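You operate a simulated robot arm through the tools that you are given. There is no shell and no other tool. Be economical: measure what you need, move in short steps, check, and stop when the job is done.

The job below is to be done with a simulated robot arm. You get a single attempt, and the scene is never put back.

JOB
Take the yellow cap and put it on top of the silver steel plate.

The check looks at the end state, three seconds after you hand in, the way a careful person would. Anything else that was tipped, shoved, dropped, spilled or broken makes it a failure. A push-on lid holds only when it is set on centred and level and pressed home; a screw cap is set on level and turned clockwise until tight.

ROBOT AND FRAMES
A 7-joint arm with a two-finger parallel gripper, fixed in place. Base frame: the origin is at the foot of the arm, x ahead of it, y to its left, z up; the work surface is at about z = 0.85. Units: m, degrees, N and s.
With the tool pointing down near the work surface it reaches from about 0.3 to 0.7 m from the base axis. Its first joint turns from -66.0 to 66.0 degrees. Payload 1.57 kg.
The TCP is the grasp point between the finger pads, 0.03 m short of the fingertips. In the tool frame z runs along the fingers and y along their closing line. Largest opening 0.11 m; finger width 0.024, thickness 0.012; the body of the gripper, 0.048 by 0.112 m, starts 0.078 m behind the TCP.
Orientation is told as [roll, pitch, yaw] about the base's x, y, z axes, in that order, counted from this pose: with the fingers straight down and closing along the base's y, the tool's x points along the base's -x, its y along +y and its z along -z.

CONTROLS
- The arm moves only by the tool move_arm. Its argument "moves" is a list of rows, each a list of 4 numbers: the shift along the tool's x, y, z in m, then the turn about the tool's z in degrees. In form: [[x, y, z, spin], ...]. A call has 1 to 20 rows; each row shifts and turns the commanded pose from where the row before left it, along the tool's axes as they then stand. "claw" is the gripper command, from -1 (fully open) to 1 (shut), values between in proportion, set as the call begins (left out, the last holds). Each row takes 0.2 s and may step no farther than 0.05 m and 8.6 degrees from the row before; otherwise, or with a gripper value out of range, the whole call is refused. Where a pose cannot be reached the arm comes as near as it can. A force on the tool above 40 N (or 10 N above the force at the start of the call, whichever is more), or a blocked arm, ends the call early, and 0.2 s more pass. The fingers move at their own pace (about 0.108 m/s each) and stop on an object; they squeeze with about 41 N. The grip force told is the motor's: it shows also when the fingers shut on nothing. Time passes only in rows, and 0.2 s behind the last, so rows that do not move let the fingers close. It gives the time, the measured TCP pose, the force on the tool (base axes), the opening and the grip force at its end, in the units of the frame above (readings bear some noise).
- Cameras (640 x 400 px; columns grow to the right, rows downward): "scene" is fixed at [0.1767, -0.4149, 1.3868]; the picture's right is [0.57, -0.82, 0.00], its down [-0.60, -0.41, -0.69] and it looks along [0.57, 0.39, -0.72] (base axes); focal length 325 px, centre (320, 200). "wrist" rides on the gripper at [-0.036, 0, -0.08] in the tool frame; the picture's right is [0.00, -1.00, 0.00], its down [0.97, 0.00, -0.24] and it looks along [0.24, 0.00, 0.97] (tool axes); focal length 218 px, centre (320, 200). There is no depth. A picture from a camera that has moved, and an enlarged one, comes with that camera's place and axes in the base frame and with its lens.
- capture(camera): a new picture of that camera. It takes no simulated time.
- close_up(camera, box): a new picture of the part [left, top, right, bottom] of that camera's present view, enlarged. It takes no simulated time.
- sign_off(): hands the job in; it is judged then, once.

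Work in short steps. Places have to be worked out from the pictures, the camera data and where the tool is seen: move nearer, look again, correct. Check each grasp and each placing, and mend what went wrong. You have 90 turns and 38 pictures in all, those below and enlarged ones among them. Open the gripper and draw the arm clear of the work before you hand the job in, unless the task says otherwise; then end with one line.

The tools are called after "Call:" as name(argument=value, ...) on one line, values as JSON. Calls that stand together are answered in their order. move_arm: Moves the arm, as the interface text tells. Its arguments: {"type":"object","properties":{"moves":{"type":"array","items":{"type":"array","items":{"type":"number"}}},"claw":{"type":"number"}},"required":["moves"]} The other tools are called the same way: capture (camera) takes a picture; close_up (camera, box) takes an enlarged picture of a part of a camera's view; sign_off () hands the job in.

At the start:

```text
time: 0.0
tool_pos: [0.3824, -0.0581, 1.0779]
tcp_rot: [0.0, 0.0, 0.1]
contact_force: [0.1, -0.5, -0.8]
gripper_width: 0.1101
grip_force: 0.0
```

scene: 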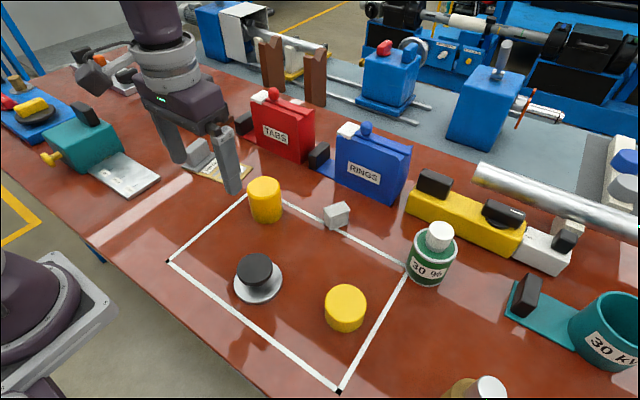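
wrist: 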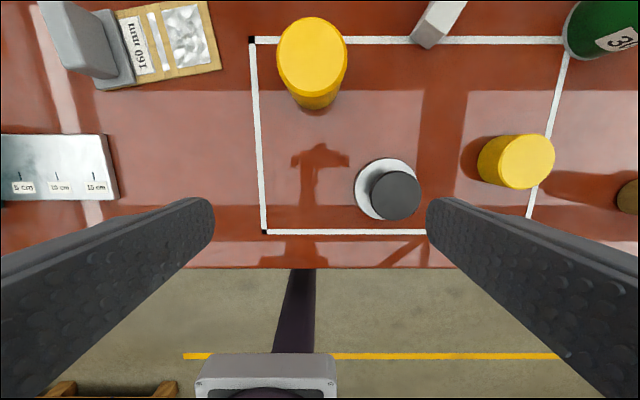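

I see two yellow cylinders and a silver disc with a dark knob or cap on it. I'll enlarge these before choosing.

Call:
close_up(camera="scene", box=[200, 160, 400, 350])

Call:
close_up(camera="wrist", box=[240, 0, 640, 250])

Call:
close_up(camera="scene", box=[0, 60, 240, 210])

```text
2.11 times, centred on (300, 255) of scene
camera zoom: at [0.1767, -0.4149, 1.3868], right [0.57, -0.82, 0.0], down [-0.6, -0.41, -0.69], along [0.57, 0.39, -0.72], focal length 684 px, centre (362, 84)
```

zoom: 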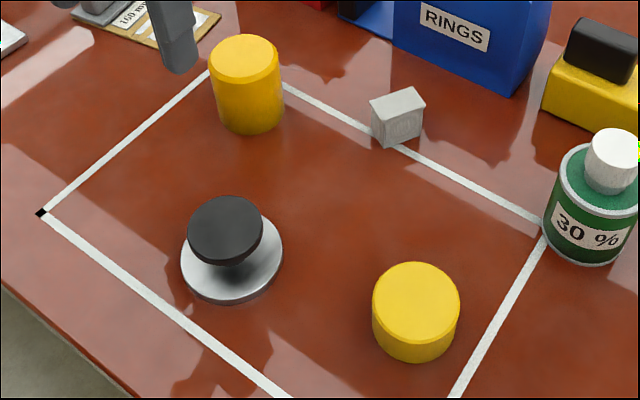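

```text
1.60 times, centred on (440, 125) of wrist
camera zoom: at [0.4192, -0.0588, 1.1574], right [0.0, -1.0, 0.0], down [-0.97, 0.0, 0.24], along [-0.24, 0.0, -0.97], focal length 349 px, centre (128, 320)
```

zoom: 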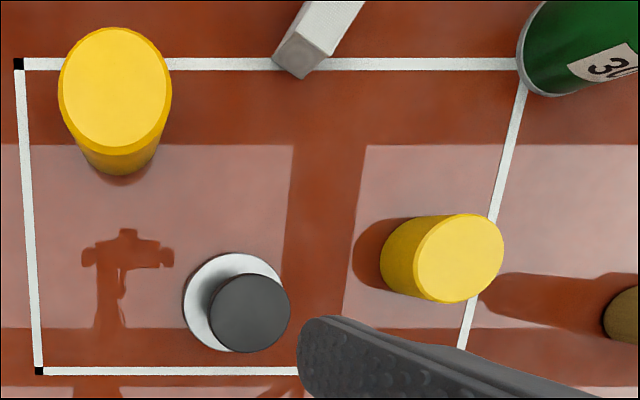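

```text
2.67 times, centred on (120, 135) of scene
camera zoom: at [0.1767, -0.4149, 1.3868], right [0.57, -0.82, 0.0], down [-0.6, -0.41, -0.69], along [0.57, 0.39, -0.72], focal length 867 px, centre (853, 373)
```

zoom: 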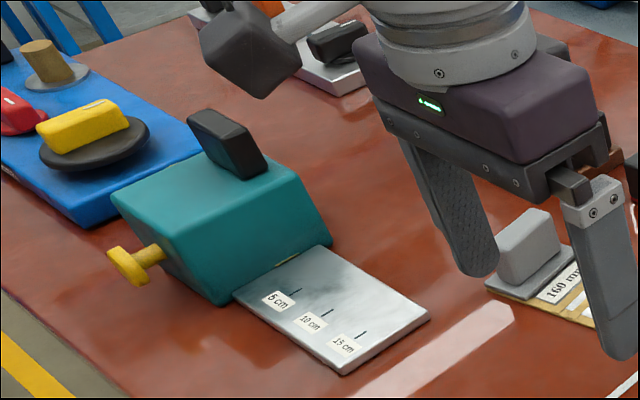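

Both views put the disc at about (0.358, -0.153), roughly 0.088 m across. I'll move the wrist camera over the group for a better look at the knob and the yellow pieces, staying high.

Call:
move_arm(moves=[[0, -0.04, 0, 0], [0, -0.04, 0, 0], [-0.03, -0.04, 0, 0], [-0.03, 0, 0, 0], [0, 0, 0, 0]])

Call:
capture(camera="wrist")

```text
time: 1.2
tool_pos: [0.4445, -0.1754, 1.0805]
tcp_rot: [-0.1, -0.1, 0.1]
contact_force: [-0.8, -0.2, 0.8]
gripper_width: 0.1098
grip_force: 0.0
```

```text
32 pictures are left
camera wrist: at [0.4802, -0.1758, 1.1598], right [0.0, -1.0, 0.0], down [-0.97, 0.0, 0.24], along [-0.24, 0.0, -0.97], focal length 218 px, centre (320, 200)
```

wrist: 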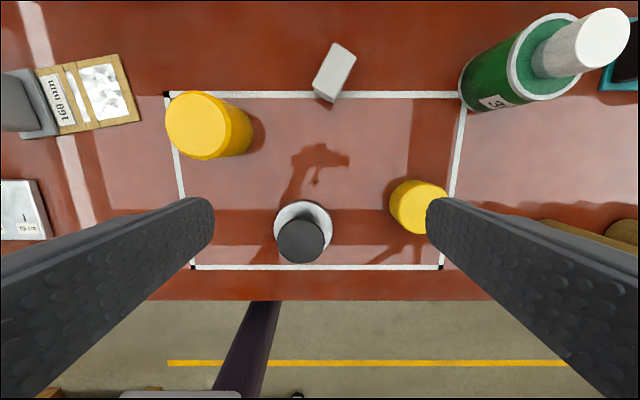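

The knob hides its own base from above. I'll go farther out and lower for an oblique view of the disc and the yellow pieces.

Call:
move_arm(moves=[[-0.04, 0, 0, 0], [-0.04, 0, 0.03, 0], [-0.02, 0, 0.04, 0], [0, 0, 0.02, 0], [0, 0, 0, 0]])

Call:
capture(camera="wrist")

```text
time: 2.4
tool_pos: [0.5441, -0.1758, 0.9881]
tcp_rot: [0.0, 0.0, 0.0]
contact_force: [0.3, 0.9, 0.1]
gripper_width: 0.11
grip_force: 0.1
```

```text
31 pictures are left
camera wrist: at [0.5794, -0.1767, 1.0679], right [0.0, -1.0, 0.0], down [-0.97, 0.0, 0.24], along [-0.24, 0.0, -0.97], focal length 218 px, centre (320, 200)
```

wrist: 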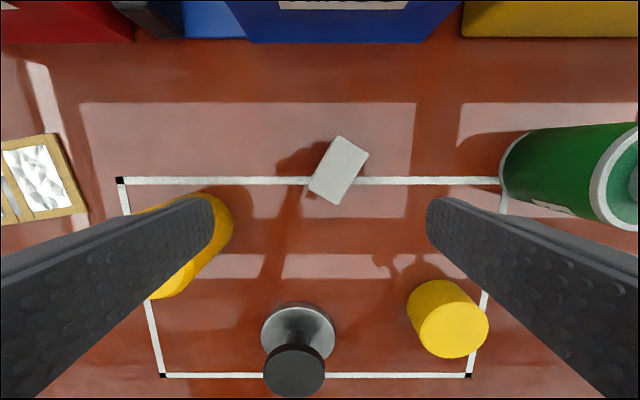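

Call:
close_up(camera="wrist", box=[230, 270, 500, 400])

Call:
close_up(camera="scene", box=[220, 230, 300, 320])

Call:
close_up(camera="scene", box=[230, 160, 310, 240])

```text
2.37 times, centred on (365, 335) of wrist
camera zoom: at [0.5794, -0.1767, 1.0679], right [0.0, -1.0, 0.0], down [-0.97, 0.0, 0.24], along [-0.24, 0.0, -0.97], focal length 517 px, centre (213, -120)
```

zoom: 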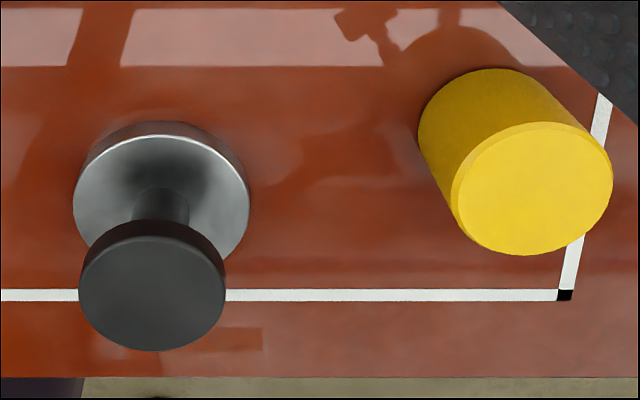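

```text
4.44 times, centred on (260, 275) of scene
camera zoom: at [0.1767, -0.4149, 1.3868], right [0.57, -0.82, 0.0], down [-0.6, -0.41, -0.69], along [0.57, 0.39, -0.72], focal length 1444 px, centre (587, -133)
```

zoom: 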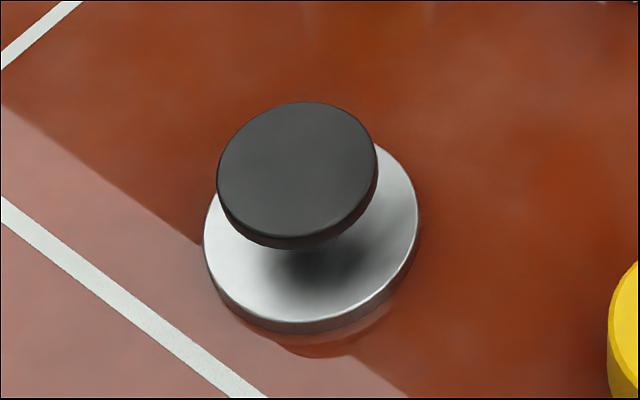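

```text
5.00 times, centred on (270, 200) of scene
camera zoom: at [0.1767, -0.4149, 1.3868], right [0.57, -0.82, 0.0], down [-0.6, -0.41, -0.69], along [0.57, 0.39, -0.72], focal length 1625 px, centre (570, 200)
```

zoom: 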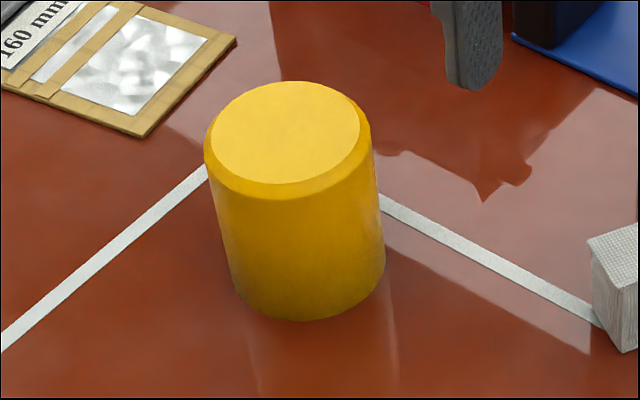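

The disc is a plate with a stem and a dark knob, and its top is at z≈0.91. The yellow pieces are both about 0.065 m across: the short one is near (0.40,-0.31) and 0.038 tall, the tall one near (0.506,-0.049) and 0.077 tall. Before deciding which plate is meant, I'll look at the rest of the bench, going high and to both sides.

Call:
move_arm(moves=[[0, 0, -0.05, 0], [0, 0, -0.05, 0], [0.03, -0.04, -0.02, 0], [0.04, -0.04, 0, 0], [0.04, -0.04, 0, 0], [0, -0.02, 0, 0], [0, 0, 0, 0]])

Call:
capture(camera="wrist")

Call:
capture(camera="scene")

```text
refused: row 3 steps farther than a row can; nothing moved
```

```text
27 pictures are left
camera wrist: at [0.5794, -0.1767, 1.0679], right [0.0, -1.0, 0.0], down [-0.97, 0.0, 0.24], along [-0.24, 0.0, -0.97], focal length 218 px, centre (320, 200)
```

wrist: 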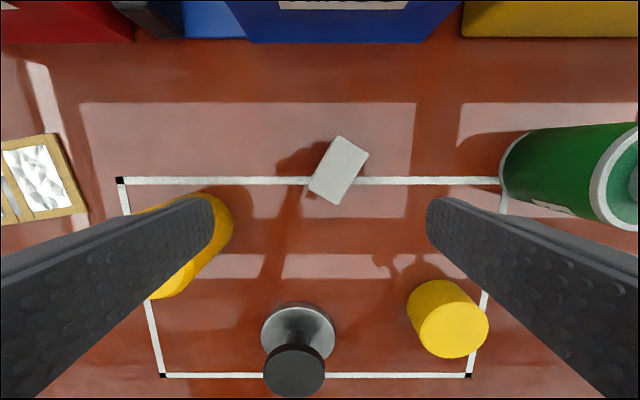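

```text
26 pictures are left
```

scene: 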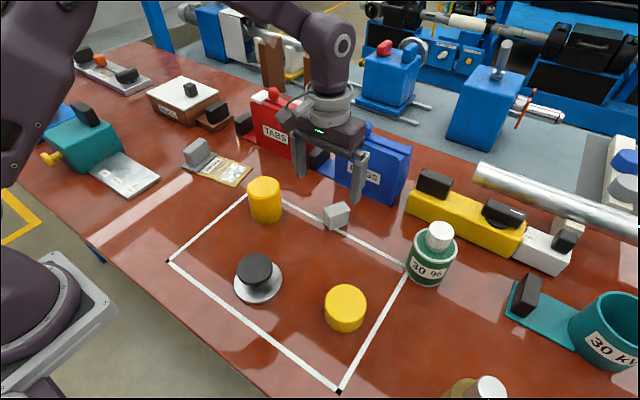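

The refused call moved nothing. I'll repeat it with smaller rows and look right.

Call:
move_arm(moves=[[0, 0, -0.05, 0], [0, 0, -0.05, 0], [0.02, -0.04, 0, 0], [0.03, -0.04, 0, 0], [0.03, -0.04, 0, 0], [0.02, -0.03, 0, 0], [0, 0, 0, 0]])

Call:
capture(camera="wrist")

```text
time: 4.0
tool_pos: [0.4416, -0.3264, 1.0885]
tcp_rot: [0.0, 0.0, 0.0]
contact_force: [-0.3, 0.1, 0.2]
gripper_width: 0.1101
grip_force: 0.1
```

```text
25 pictures are left
camera wrist: at [0.4776, -0.3274, 1.1679], right [0.0, -1.0, 0.0], down [-0.97, 0.0, 0.24], along [-0.24, 0.0, -0.97], focal length 218 px, centre (320, 200)
```

wrist: 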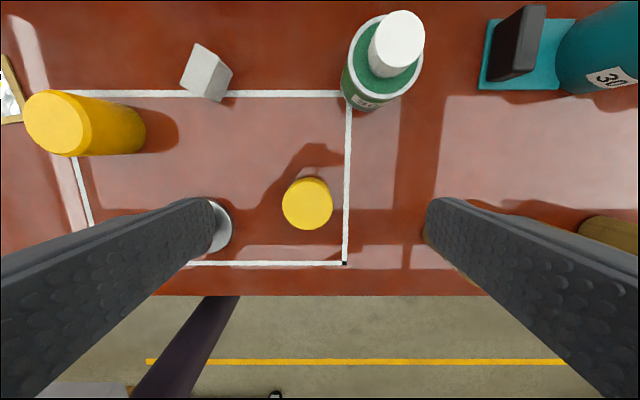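

There is no other plate on the right. The ruled metal plate on the left, near (0.39, 0.31), also needs checking, so I'll go there high up.

Call:
move_arm(moves=[[0, 0.05, 0, 0], [0, 0.05, 0, 0], [0, 0.05, 0, 0], [0, 0.05, 0, 0], [0, 0.05, 0, 0], [0, 0.05, 0, 0], [0, 0.05, 0, 0], [0, 0.05, 0, 0], [0, 0.05, 0, 0], [0, 0.05, 0, 0], [0, 0.05, 0, 0], [0, 0.02, 0, 0], [0, 0, 0, 0]])

Call:
capture(camera="wrist")

Call:
close_up(camera="scene", box=[280, 260, 420, 350])

```text
time: 6.8
tool_pos: [0.4432, 0.2431, 1.0867]
tcp_rot: [-0.1, 0.1, 0.0]
contact_force: [0.6, 0.1, 0.3]
gripper_width: 0.11
grip_force: 0.1
```

```text
24 pictures are left
camera wrist: at [0.4796, 0.2425, 1.1655], right [0.0, -1.0, 0.0], down [-0.97, 0.0, 0.24], along [-0.24, 0.0, -0.97], focal length 218 px, centre (320, 200)
```

wrist: 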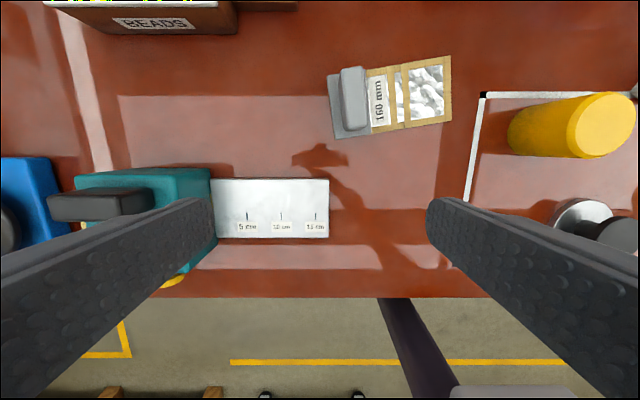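

```text
4.44 times, centred on (350, 305) of scene
camera zoom: at [0.1767, -0.4148, 1.3868], right [0.57, -0.82, 0.0], down [-0.6, -0.41, -0.69], along [0.57, 0.39, -0.72], focal length 1444 px, centre (187, -267)
```

zoom: 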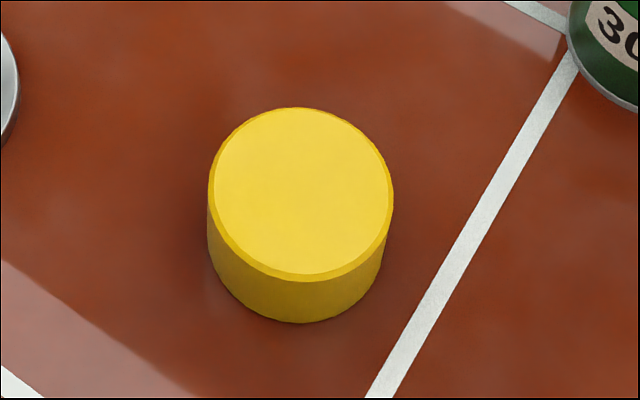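

The ruled plate belongs to a fixed sliding stop outside the marked area, so the disc inside the area looks like the steel plate. I'll take a lower oblique view of it to see how the dark knob joins it.

Call:
move_arm(moves=[[0, -0.05, 0, 0], [0, -0.05, 0, 0], [0, -0.05, 0, 0], [0, -0.05, 0, 0], [0, -0.05, 0, 0], [0, -0.05, 0, 0], [0, -0.05, 0, 0], [-0.02, -0.04, 0, 0], [-0.03, -0.035, 0, 0], [0, 0, 0.05, 0], [0, 0, 0.05, 0], [0, 0, 0.04, 0], [0, 0, 0, 0]])

Call:
close_up(camera="wrist", box=[220, 260, 440, 400])

```text
time: 9.6
tool_pos: [0.4953, -0.1816, 0.9464]
tcp_rot: [0.0, 0.0, 0.0]
contact_force: [0.4, 0.3, 0.0]
gripper_width: 0.11
grip_force: 0.0
```

```text
2.86 times, centred on (330, 330) of wrist
camera zoom: at [0.5307, -0.1825, 1.0261], right [0.0, -1.0, 0.0], down [-0.97, 0.0, 0.24], along [-0.24, 0.0, -0.97], focal length 624 px, centre (291, -171)
```

zoom: 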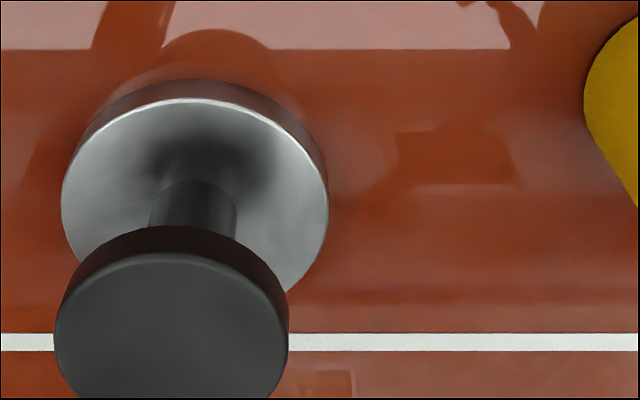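

The stem stands right at the plate's centre, at about (0.36, -0.152). It may be a separate part occupying the plate, or it may be a fixed handle. I'll go up, centre over it and look straight down.

Call:
move_arm(moves=[[0, 0, -0.05, 0], [0.045, 0, 0, 0], [0.045, 0.01, 0, 0], [0.045, 0.019, 0, 0], [0, 0, 0, 0]])

Call:
capture(camera="wrist")

```text
time: 10.8
tool_pos: [0.3567, -0.1497, 0.9979]
tcp_rot: [0.0, -0.1, 0.0]
contact_force: [0.2, -0.1, 0.1]
gripper_width: 0.1102
grip_force: 0.1
```

```text
21 pictures are left
camera wrist: at [0.3928, -0.1512, 1.0773], right [0.0, -1.0, 0.0], down [-0.97, 0.0, 0.24], along [-0.24, 0.0, -0.97], focal length 218 px, centre (320, 200)
```

wrist: 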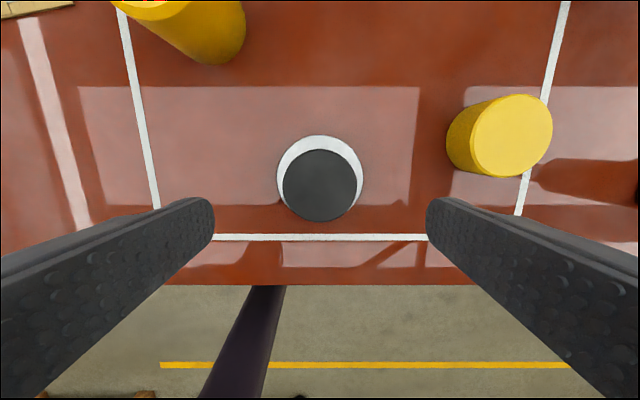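

The knob and plate are concentric at about (0.364, -0.151), right under the tool. I'll grip the knob's head gently centred and lift a centimetre or so to learn whether it is loose from the plate.

Call:
move_arm(moves=[[-0.007, 0, 0.04, 0], [0, 0, 0.04, 0], [0, 0, 0.005, 0], [0, 0, 0, 0]])

Call:
move_arm(claw=0.6, moves=[[0, 0, 0, 0], [0, 0, 0, 0], [0, 0, 0, 0]])

Call:
close_up(camera="scene", box=[180, 200, 340, 320])

```text
time: 11.8
tool_pos: [0.3649, -0.1516, 0.9153]
tcp_rot: [0.1, 0.0, -0.1]
contact_force: [-0.5, 0.2, -0.8]
gripper_width: 0.11
grip_force: 0.1
```

```text
time: 12.6
tool_pos: [0.365, -0.1511, 0.9158]
tcp_rot: [0.0, 0.0, 0.0]
contact_force: [-0.3, 0.9, 0.6]
gripper_width: 0.061
grip_force: 40.6
```

```text
3.33 times, centred on (260, 260) of scene
camera zoom: at [0.1767, -0.4149, 1.3868], right [0.57, -0.82, 0.0], down [-0.6, -0.41, -0.69], along [0.57, 0.39, -0.72], focal length 1083 px, centre (520, 0)
```

zoom: 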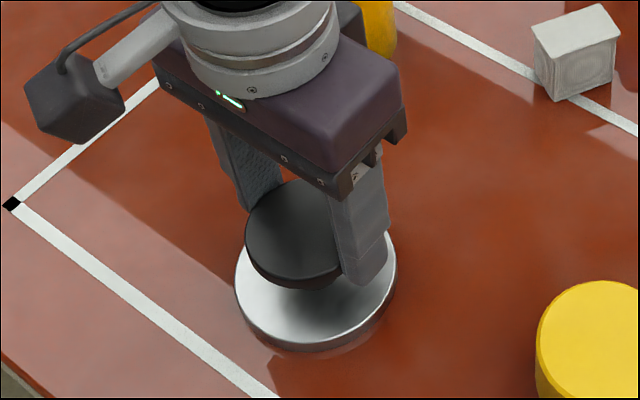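

The head is held at 0.061 m with only small side forces. I'll lift slowly by 15 mm and look.

Call:
move_arm(moves=[[0, 0, -0.005, 0], [0, 0, -0.005, 0], [0, 0, -0.005, 0], [0, 0, 0, 0]])

Call:
close_up(camera="scene", box=[180, 200, 340, 320])

```text
time: 13.6
tool_pos: [0.3653, -0.1535, 0.928]
tcp_rot: [0.0, 0.0, -0.1]
contact_force: [-0.2, 0.7, -4.2]
gripper_width: 0.0612
grip_force: 41.0
```

```text
3.33 times, centred on (260, 260) of scene
camera zoom: at [0.1768, -0.4149, 1.3867], right [0.57, -0.82, 0.0], down [-0.6, -0.41, -0.69], along [0.57, 0.39, -0.72], focal length 1083 px, centre (520, 0)
```

zoom: 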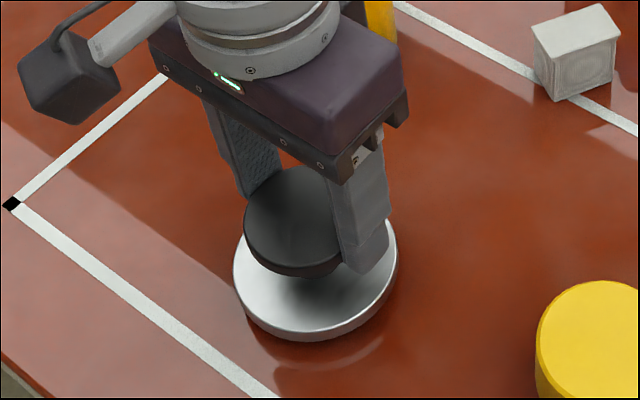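

The plate lifts with the knob at about 4 N, so it is one piece: a steel plate with a fixed handle. I'll set it back exactly where it was and release.

Call:
move_arm(moves=[[0, 0, 0.005, 0], [0, 0, 0.005, 0], [0, 0, 0.003, 0], [0, 0, 0.002, 0], [0, 0, 0, 0], [0, 0, 0, 0]])

Call:
move_arm(claw=-1, moves=[[0, 0, 0, 0], [0, 0, 0, 0], [0, 0, 0, 0]])

Call:
move_arm(moves=[[0, 0, -0.04, 0], [0, 0, -0.045, 0], [0, 0, 0, 0]])

Call:
capture(camera="wrist")

```text
time: 15.0
tool_pos: [0.3654, -0.1552, 0.9127]
tcp_rot: [0.0, -0.1, 0.0]
contact_force: [-0.3, 11.2, 30.4]
gripper_width: 0.0613
grip_force: 41.1
```

```text
time: 15.8
tool_pos: [0.3658, -0.1557, 0.9126]
tcp_rot: [-0.1, 0.0, 0.0]
contact_force: [0.8, -0.1, 0.3]
gripper_width: 0.1097
grip_force: 0.1
```

```text
time: 16.6
tool_pos: [0.367, -0.1565, 0.9975]
tcp_rot: [0.0, 0.1, 0.0]
contact_force: [0.1, 0.2, -0.1]
gripper_width: 0.11
grip_force: 0.1
```

```text
18 pictures are left
camera wrist: at [0.403, -0.1568, 1.0771], right [0.0, -1.0, 0.0], down [-0.97, 0.0, 0.24], along [-0.24, 0.0, -0.97], focal length 218 px, centre (320, 200)
```

wrist: 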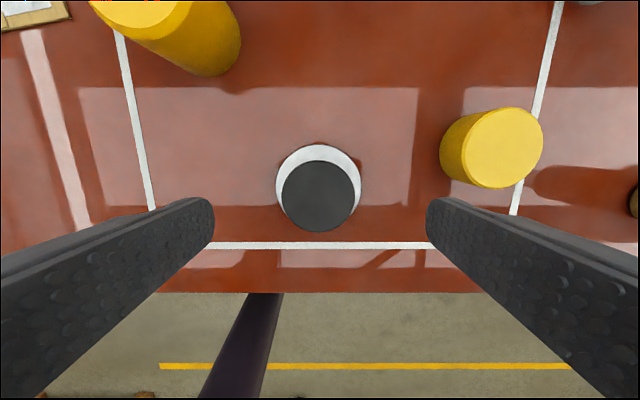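

The plate is back down, with its centre under the tool at about (0.366, -0.157). The short cap's top is at about (0.401, -0.311), so I'll move above it and check.

Call:
move_arm(moves=[[0, -0.04, 0, 0], [0, -0.04, 0, 0], [-0.014, -0.04, 0, 0], [-0.02, -0.035, 0, 0], [0, 0, 0, 0]])

Call:
capture(camera="wrist")

```text
time: 17.8
tool_pos: [0.4001, -0.3081, 0.9944]
tcp_rot: [0.0, 0.1, 0.0]
contact_force: [0.6, 0.6, 0.1]
gripper_width: 0.1101
grip_force: 0.0
```

```text
17 pictures are left
camera wrist: at [0.4359, -0.3091, 1.0729], right [0.0, -1.0, 0.0], down [-0.97, 0.0, 0.24], along [-0.24, 0.0, -0.97], focal length 218 px, centre (320, 200)
```

wrist: 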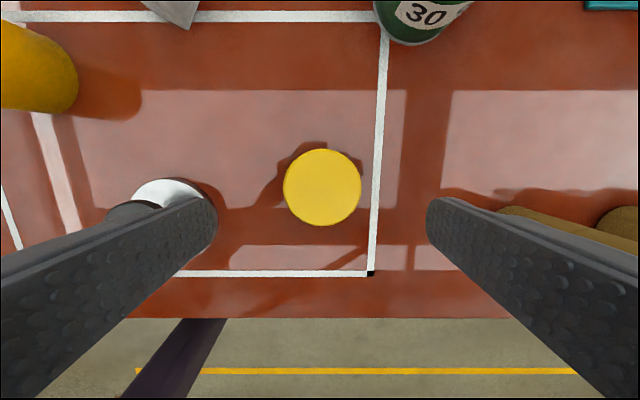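

The cap centre is at about (0.4007, -0.311), almost exactly under the tool. I'll descend to TCP z≈0.89 (tips 10 mm above the bench) and close.

Call:
move_arm(moves=[[0, -0.002, 0.04, 0], [0, 0, 0.04, 0], [0, 0, 0.024, 0], [0, 0, 0, 0]])

Call:
move_arm(claw=0.6, moves=[[0, 0, 0, 0], [0, 0, 0, 0], [0, 0, 0, 0]])

Call:
move_arm(moves=[[0, 0, -0.01, 0], [0, 0, -0.03, 0], [0, 0, -0.04, 0], [0, 0, -0.03, 0], [0, 0, 0, 0]])

Call:
capture(camera="wrist")

Call:
capture(camera="scene")

```text
time: 18.8
tool_pos: [0.4009, -0.309, 0.8938]
tcp_rot: [0.0, 0.1, 0.1]
contact_force: [-0.5, 0.1, -0.1]
gripper_width: 0.1103
grip_force: 0.1
```

```text
time: 19.6
tool_pos: [0.4007, -0.3093, 0.8927]
tcp_rot: [0.0, 0.1, 0.0]
contact_force: [-0.7, -0.3, 0.5]
gripper_width: 0.0663
grip_force: 41.2
```

```text
time: 20.8
tool_pos: [0.3993, -0.3107, 1.0012]
tcp_rot: [0.0, 0.0, -0.1]
contact_force: [0.3, 0.0, -0.4]
gripper_width: 0.0663
grip_force: 41.3
```

```text
16 pictures are left
camera wrist: at [0.4344, -0.3124, 1.0812], right [0.0, -1.0, 0.0], down [-0.97, 0.0, 0.24], along [-0.24, 0.0, -0.97], focal length 218 px, centre (320, 200)
```

wrist: 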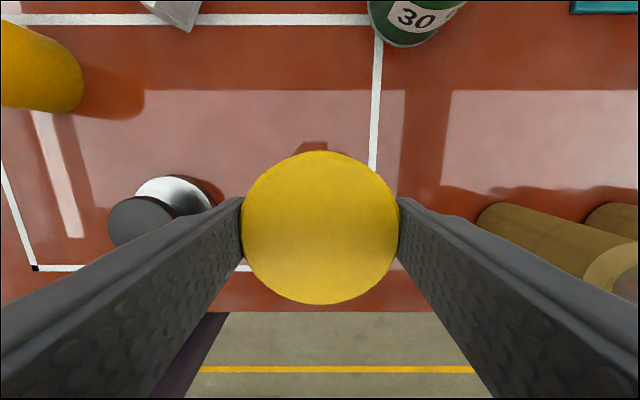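

```text
15 pictures are left
```

scene: 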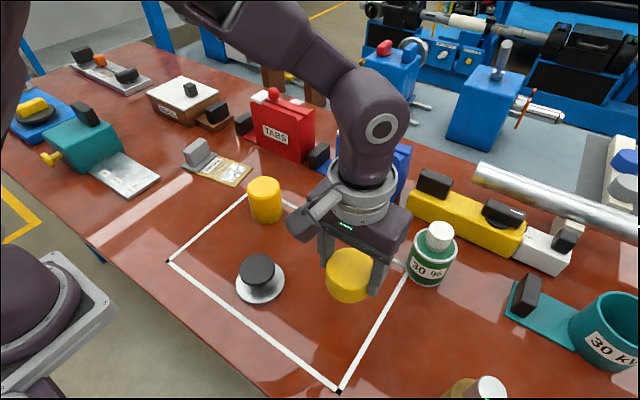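

The cap is held centred (0.066 m wide) and the plate stands undisturbed. I'll carry it over the plate centre at about (0.366, -0.157), staying high.

Call:
move_arm(moves=[[0.01, 0.03, 0, 0], [0.01, 0.035, 0, 0], [0.008, 0.035, 0, 0], [0.006, 0.03, 0, 0], [0, 0.024, 0, 0], [0, 0, 0, 0], [0, 0, 0, 0]])

Call:
close_up(camera="scene", box=[180, 200, 340, 320])

Call:
capture(camera="wrist")

```text
time: 22.4
tool_pos: [0.3645, -0.1554, 1.0031]
tcp_rot: [0.0, 0.1, 0.0]
contact_force: [0.0, 0.5, -0.7]
gripper_width: 0.066
grip_force: 40.9
```

```text
3.33 times, centred on (260, 260) of scene
camera zoom: at [0.1767, -0.4149, 1.3868], right [0.57, -0.82, 0.0], down [-0.6, -0.41, -0.69], along [0.57, 0.39, -0.72], focal length 1083 px, centre (520, 0)
```

zoom: 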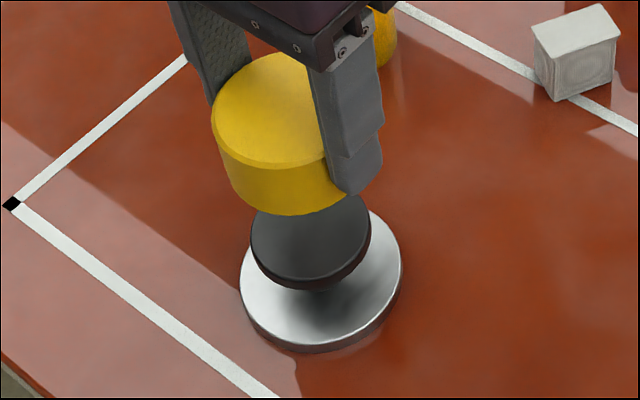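

```text
13 pictures are left
camera wrist: at [0.4006, -0.1567, 1.0833], right [0.0, -1.0, 0.0], down [-0.97, 0.0, 0.24], along [-0.24, 0.0, -0.97], focal length 218 px, centre (320, 200)
```

wrist: 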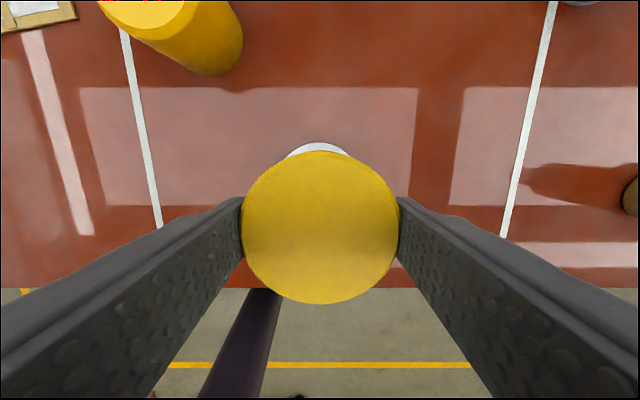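

The cap is centred over the plate in y (its rim shows evenly behind the cap) and in x to within about 2 mm. I'll lower to just above the knob and then in small steps until contact.

Call:
move_arm(moves=[[0, 0, 0.02, 0], [0, 0, 0.015, 0], [0, 0, 0.005, 0], [0, 0, 0, 0]])

Call:
close_up(camera="scene", box=[180, 200, 340, 320])

```text
time: 23.4
tool_pos: [0.3663, -0.1573, 0.965]
tcp_rot: [0.0, 0.0, 0.0]
contact_force: [0.5, -0.3, -1.2]
gripper_width: 0.0662
grip_force: 41.0
```

```text
3.33 times, centred on (260, 260) of scene
camera zoom: at [0.1767, -0.4149, 1.3868], right [0.57, -0.82, 0.0], down [-0.6, -0.41, -0.69], along [0.57, 0.39, -0.72], focal length 1083 px, centre (520, 0)
```

zoom: 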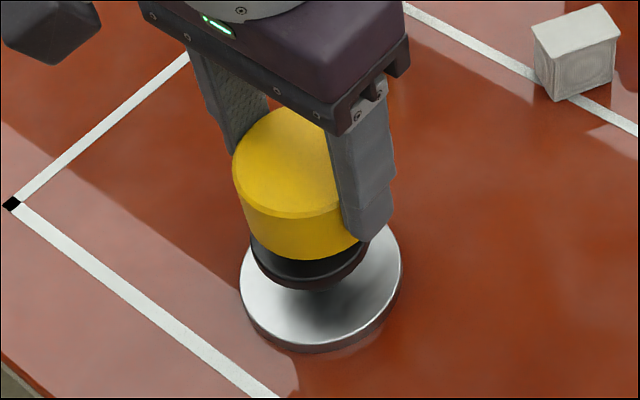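

The gap is about 10 mm and the cap is level above the knob. I'll feel down in small steps.

Call:
move_arm(moves=[[0, 0, 0.004, 0], [0, 0, 0.003, 0], [0, 0, 0, 0]])

Call:
move_arm(moves=[[0, 0, 0.002, 0], [0, 0, 0, 0]])

Call:
close_up(camera="scene", box=[210, 220, 310, 300])

```text
time: 24.2
tool_pos: [0.3661, -0.1577, 0.9577]
tcp_rot: [0.0, 0.0, 0.1]
contact_force: [1.0, -0.2, -0.3]
gripper_width: 0.0661
grip_force: 41.1
```

```text
time: 24.8
tool_pos: [0.3677, -0.1587, 0.9552]
tcp_rot: [0.0, 0.0, 0.0]
contact_force: [-0.5, 0.5, -0.5]
gripper_width: 0.0663
grip_force: 41.2
```

```text
5.00 times, centred on (260, 260) of scene
camera zoom: at [0.1767, -0.4149, 1.3868], right [0.57, -0.82, 0.0], down [-0.6, -0.41, -0.69], along [0.57, 0.39, -0.72], focal length 1625 px, centre (620, -100)
```

zoom: 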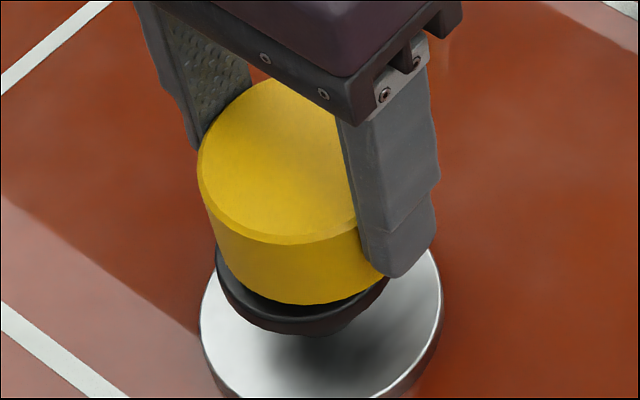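

No contact yet, and the cap lines up with the knob left to right. I'll keep going in 1.5 mm steps.

Call:
move_arm(moves=[[0, 0, 0.0015, 0], [0, 0, 0, 0]])

Call:
move_arm(moves=[[0, 0, 0.0015, 0], [0, 0, 0, 0]])

```text
time: 25.4
tool_pos: [0.3649, -0.1578, 0.9537]
tcp_rot: [-0.1, 0.0, 0.0]
contact_force: [0.9, -0.1, -0.7]
gripper_width: 0.0661
grip_force: 40.7
```

```text
time: 26.0
tool_pos: [0.3644, -0.1572, 0.9518]
tcp_rot: [0.1, 0.0, 0.0]
contact_force: [1.2, 0.5, -0.1]
gripper_width: 0.0662
grip_force: 41.7
```

Call:
close_up(camera="scene", box=[210, 220, 310, 300])

```text
5.00 times, centred on (260, 260) of scene
camera zoom: at [0.1767, -0.4149, 1.3868], right [0.57, -0.82, 0.0], down [-0.6, -0.41, -0.69], along [0.57, 0.39, -0.72], focal length 1625 px, centre (620, -100)
```

zoom: 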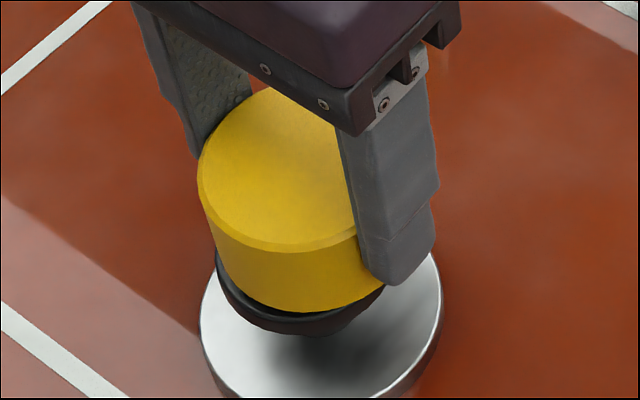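

Still no force, and a sliver of the knob's top face shows. I'll continue down.

Call:
move_arm(moves=[[0, 0, 0.0015, 0], [0, 0, 0, 0]])

Call:
move_arm(moves=[[0, 0, 0.0015, 0], [0, 0, 0, 0]])

```text
time: 26.6
tool_pos: [0.3657, -0.1575, 0.9506]
tcp_rot: [0.0, 0.0, 0.0]
contact_force: [0.3, -0.4, -1.2]
gripper_width: 0.0665
grip_force: 41.1
```

```text
time: 27.2
tool_pos: [0.3656, -0.1573, 0.9505]
tcp_rot: [-0.1, 0.0, 0.0]
contact_force: [-0.2, 0.3, -1.7]
gripper_width: 0.0659
grip_force: 41.0
```

Call:
move_arm(moves=[[0, 0, 0.0015, 0], [0, 0, 0, 0]])

Call:
close_up(camera="scene", box=[210, 220, 310, 300])

```text
time: 27.8
tool_pos: [0.3651, -0.1572, 0.9473]
tcp_rot: [0.0, 0.0, 0.0]
contact_force: [0.1, 0.4, -0.7]
gripper_width: 0.0661
grip_force: 41.4
```

```text
5.00 times, centred on (260, 260) of scene
camera zoom: at [0.1767, -0.4149, 1.3868], right [0.57, -0.82, 0.0], down [-0.6, -0.41, -0.69], along [0.57, 0.39, -0.72], focal length 1625 px, centre (620, -100)
```

zoom: 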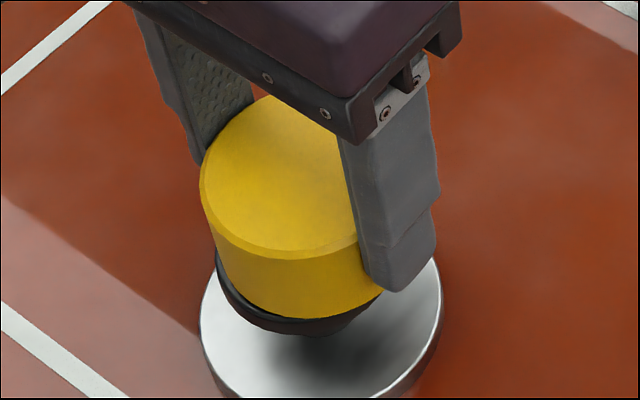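

Very close now, but still no contact force. I'll keep stepping.

Call:
move_arm(moves=[[0, 0, 0.0015, 0], [0, 0, 0, 0]])

Call:
move_arm(moves=[[0, 0, 0.0015, 0], [0, 0, 0, 0]])

```text
time: 28.4
tool_pos: [0.3665, -0.1574, 0.9472]
tcp_rot: [0.0, 0.0, 0.0]
contact_force: [-0.8, 0.6, -1.3]
gripper_width: 0.066
grip_force: 41.0
```

```text
time: 29.0
tool_pos: [0.3651, -0.1564, 0.9457]
tcp_rot: [0.0, 0.0, 0.1]
contact_force: [-1.2, 0.6, -1.2]
gripper_width: 0.0661
grip_force: 40.5
```

Call:
move_arm(moves=[[0, 0, 0.0015, 0], [0, 0, 0, 0]])

Call:
close_up(camera="scene", box=[210, 220, 310, 300])

```text
time: 29.6
tool_pos: [0.3648, -0.1573, 0.9439]
tcp_rot: [0.0, -0.2, 0.1]
contact_force: [0.0, 6.3, 33.1]
gripper_width: 0.0663
grip_force: 41.0
```

```text
5.00 times, centred on (260, 260) of scene
camera zoom: at [0.1763, -0.4146, 1.3869], right [0.57, -0.82, 0.0], down [-0.6, -0.41, -0.69], along [0.57, 0.39, -0.72], focal length 1625 px, centre (620, -100)
```

zoom: 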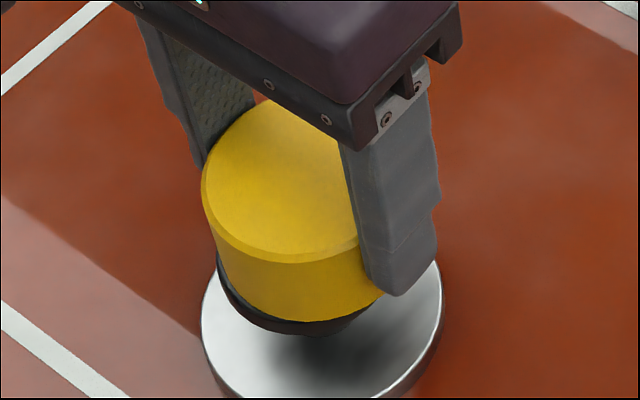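

Contact: 33 N upward, with the cap seated on the knob, centred within about 3 mm. I'll ease off the press by about 1 mm, then open.

Call:
move_arm(moves=[[0, 0, -0.001, 0], [0, 0, 0, 0]])

```text
time: 30.2
tool_pos: [0.365, -0.1578, 0.9454]
tcp_rot: [-0.1, 0.1, 0.0]
contact_force: [1.4, 0.0, 2.9]
gripper_width: 0.0662
grip_force: 41.3
```

The load is down to about 3 N, so the cap is lightly resting. Opening now, then straight up.

Call:
move_arm(claw=-1, moves=[[0, 0, 0, 0], [0, 0, 0, 0], [0, 0, 0, 0]])

Call:
move_arm(moves=[[0, 0, -0.03, 0], [0, 0, -0.05, 0], [0, 0, -0.05, 0], [0, 0, 0, 0]])

Call:
close_up(camera="scene", box=[180, 200, 340, 320])

Call:
capture(camera="wrist")

```text
time: 31.0
tool_pos: [0.3658, -0.158, 0.9446]
tcp_rot: [0.0, 0.0, 0.0]
contact_force: [0.6, -0.8, 0.1]
gripper_width: 0.1098
grip_force: 0.0
```

```text
time: 32.0
tool_pos: [0.3648, -0.1565, 1.0743]
tcp_rot: [0.0, 0.0, 0.0]
contact_force: [0.1, -0.3, -0.3]
gripper_width: 0.11
grip_force: 0.0
```

```text
3.33 times, centred on (260, 260) of scene
camera zoom: at [0.1767, -0.4149, 1.3868], right [0.57, -0.82, 0.0], down [-0.6, -0.41, -0.69], along [0.57, 0.39, -0.72], focal length 1083 px, centre (520, 0)
```

zoom: 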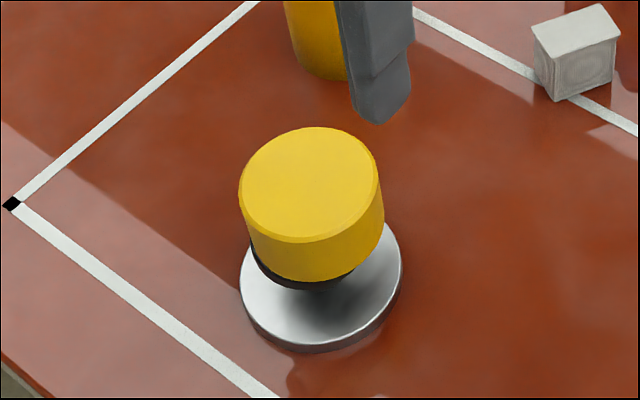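

```text
6 pictures are left
camera wrist: at [0.4006, -0.1575, 1.1523], right [0.0, -1.0, 0.0], down [-0.97, 0.0, 0.24], along [-0.24, 0.0, -0.97], focal length 218 px, centre (320, 200)
```

wrist: 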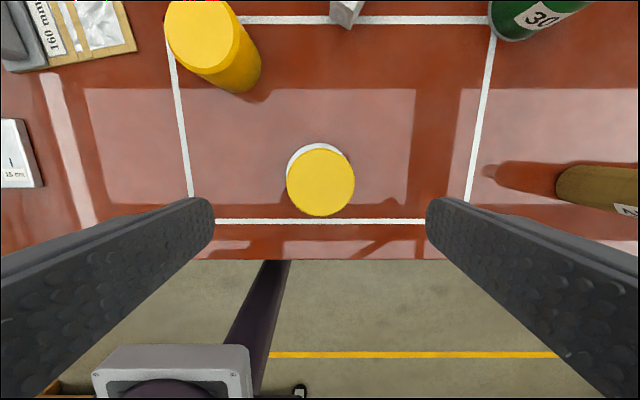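

The cap sits level and steady on the plate's knob, nothing else has moved, and the open gripper is well above it. I'm handing in.

Call:
sign_off()

```text
The job is handed in.
```

The short yellow cap is resting level on top of the silver steel plate, on its fixed dark knob and about 3 mm off centre; I lifted the plate about 13 mm to test whether the knob was loose, and set it back within about 6 mm of where it stood.
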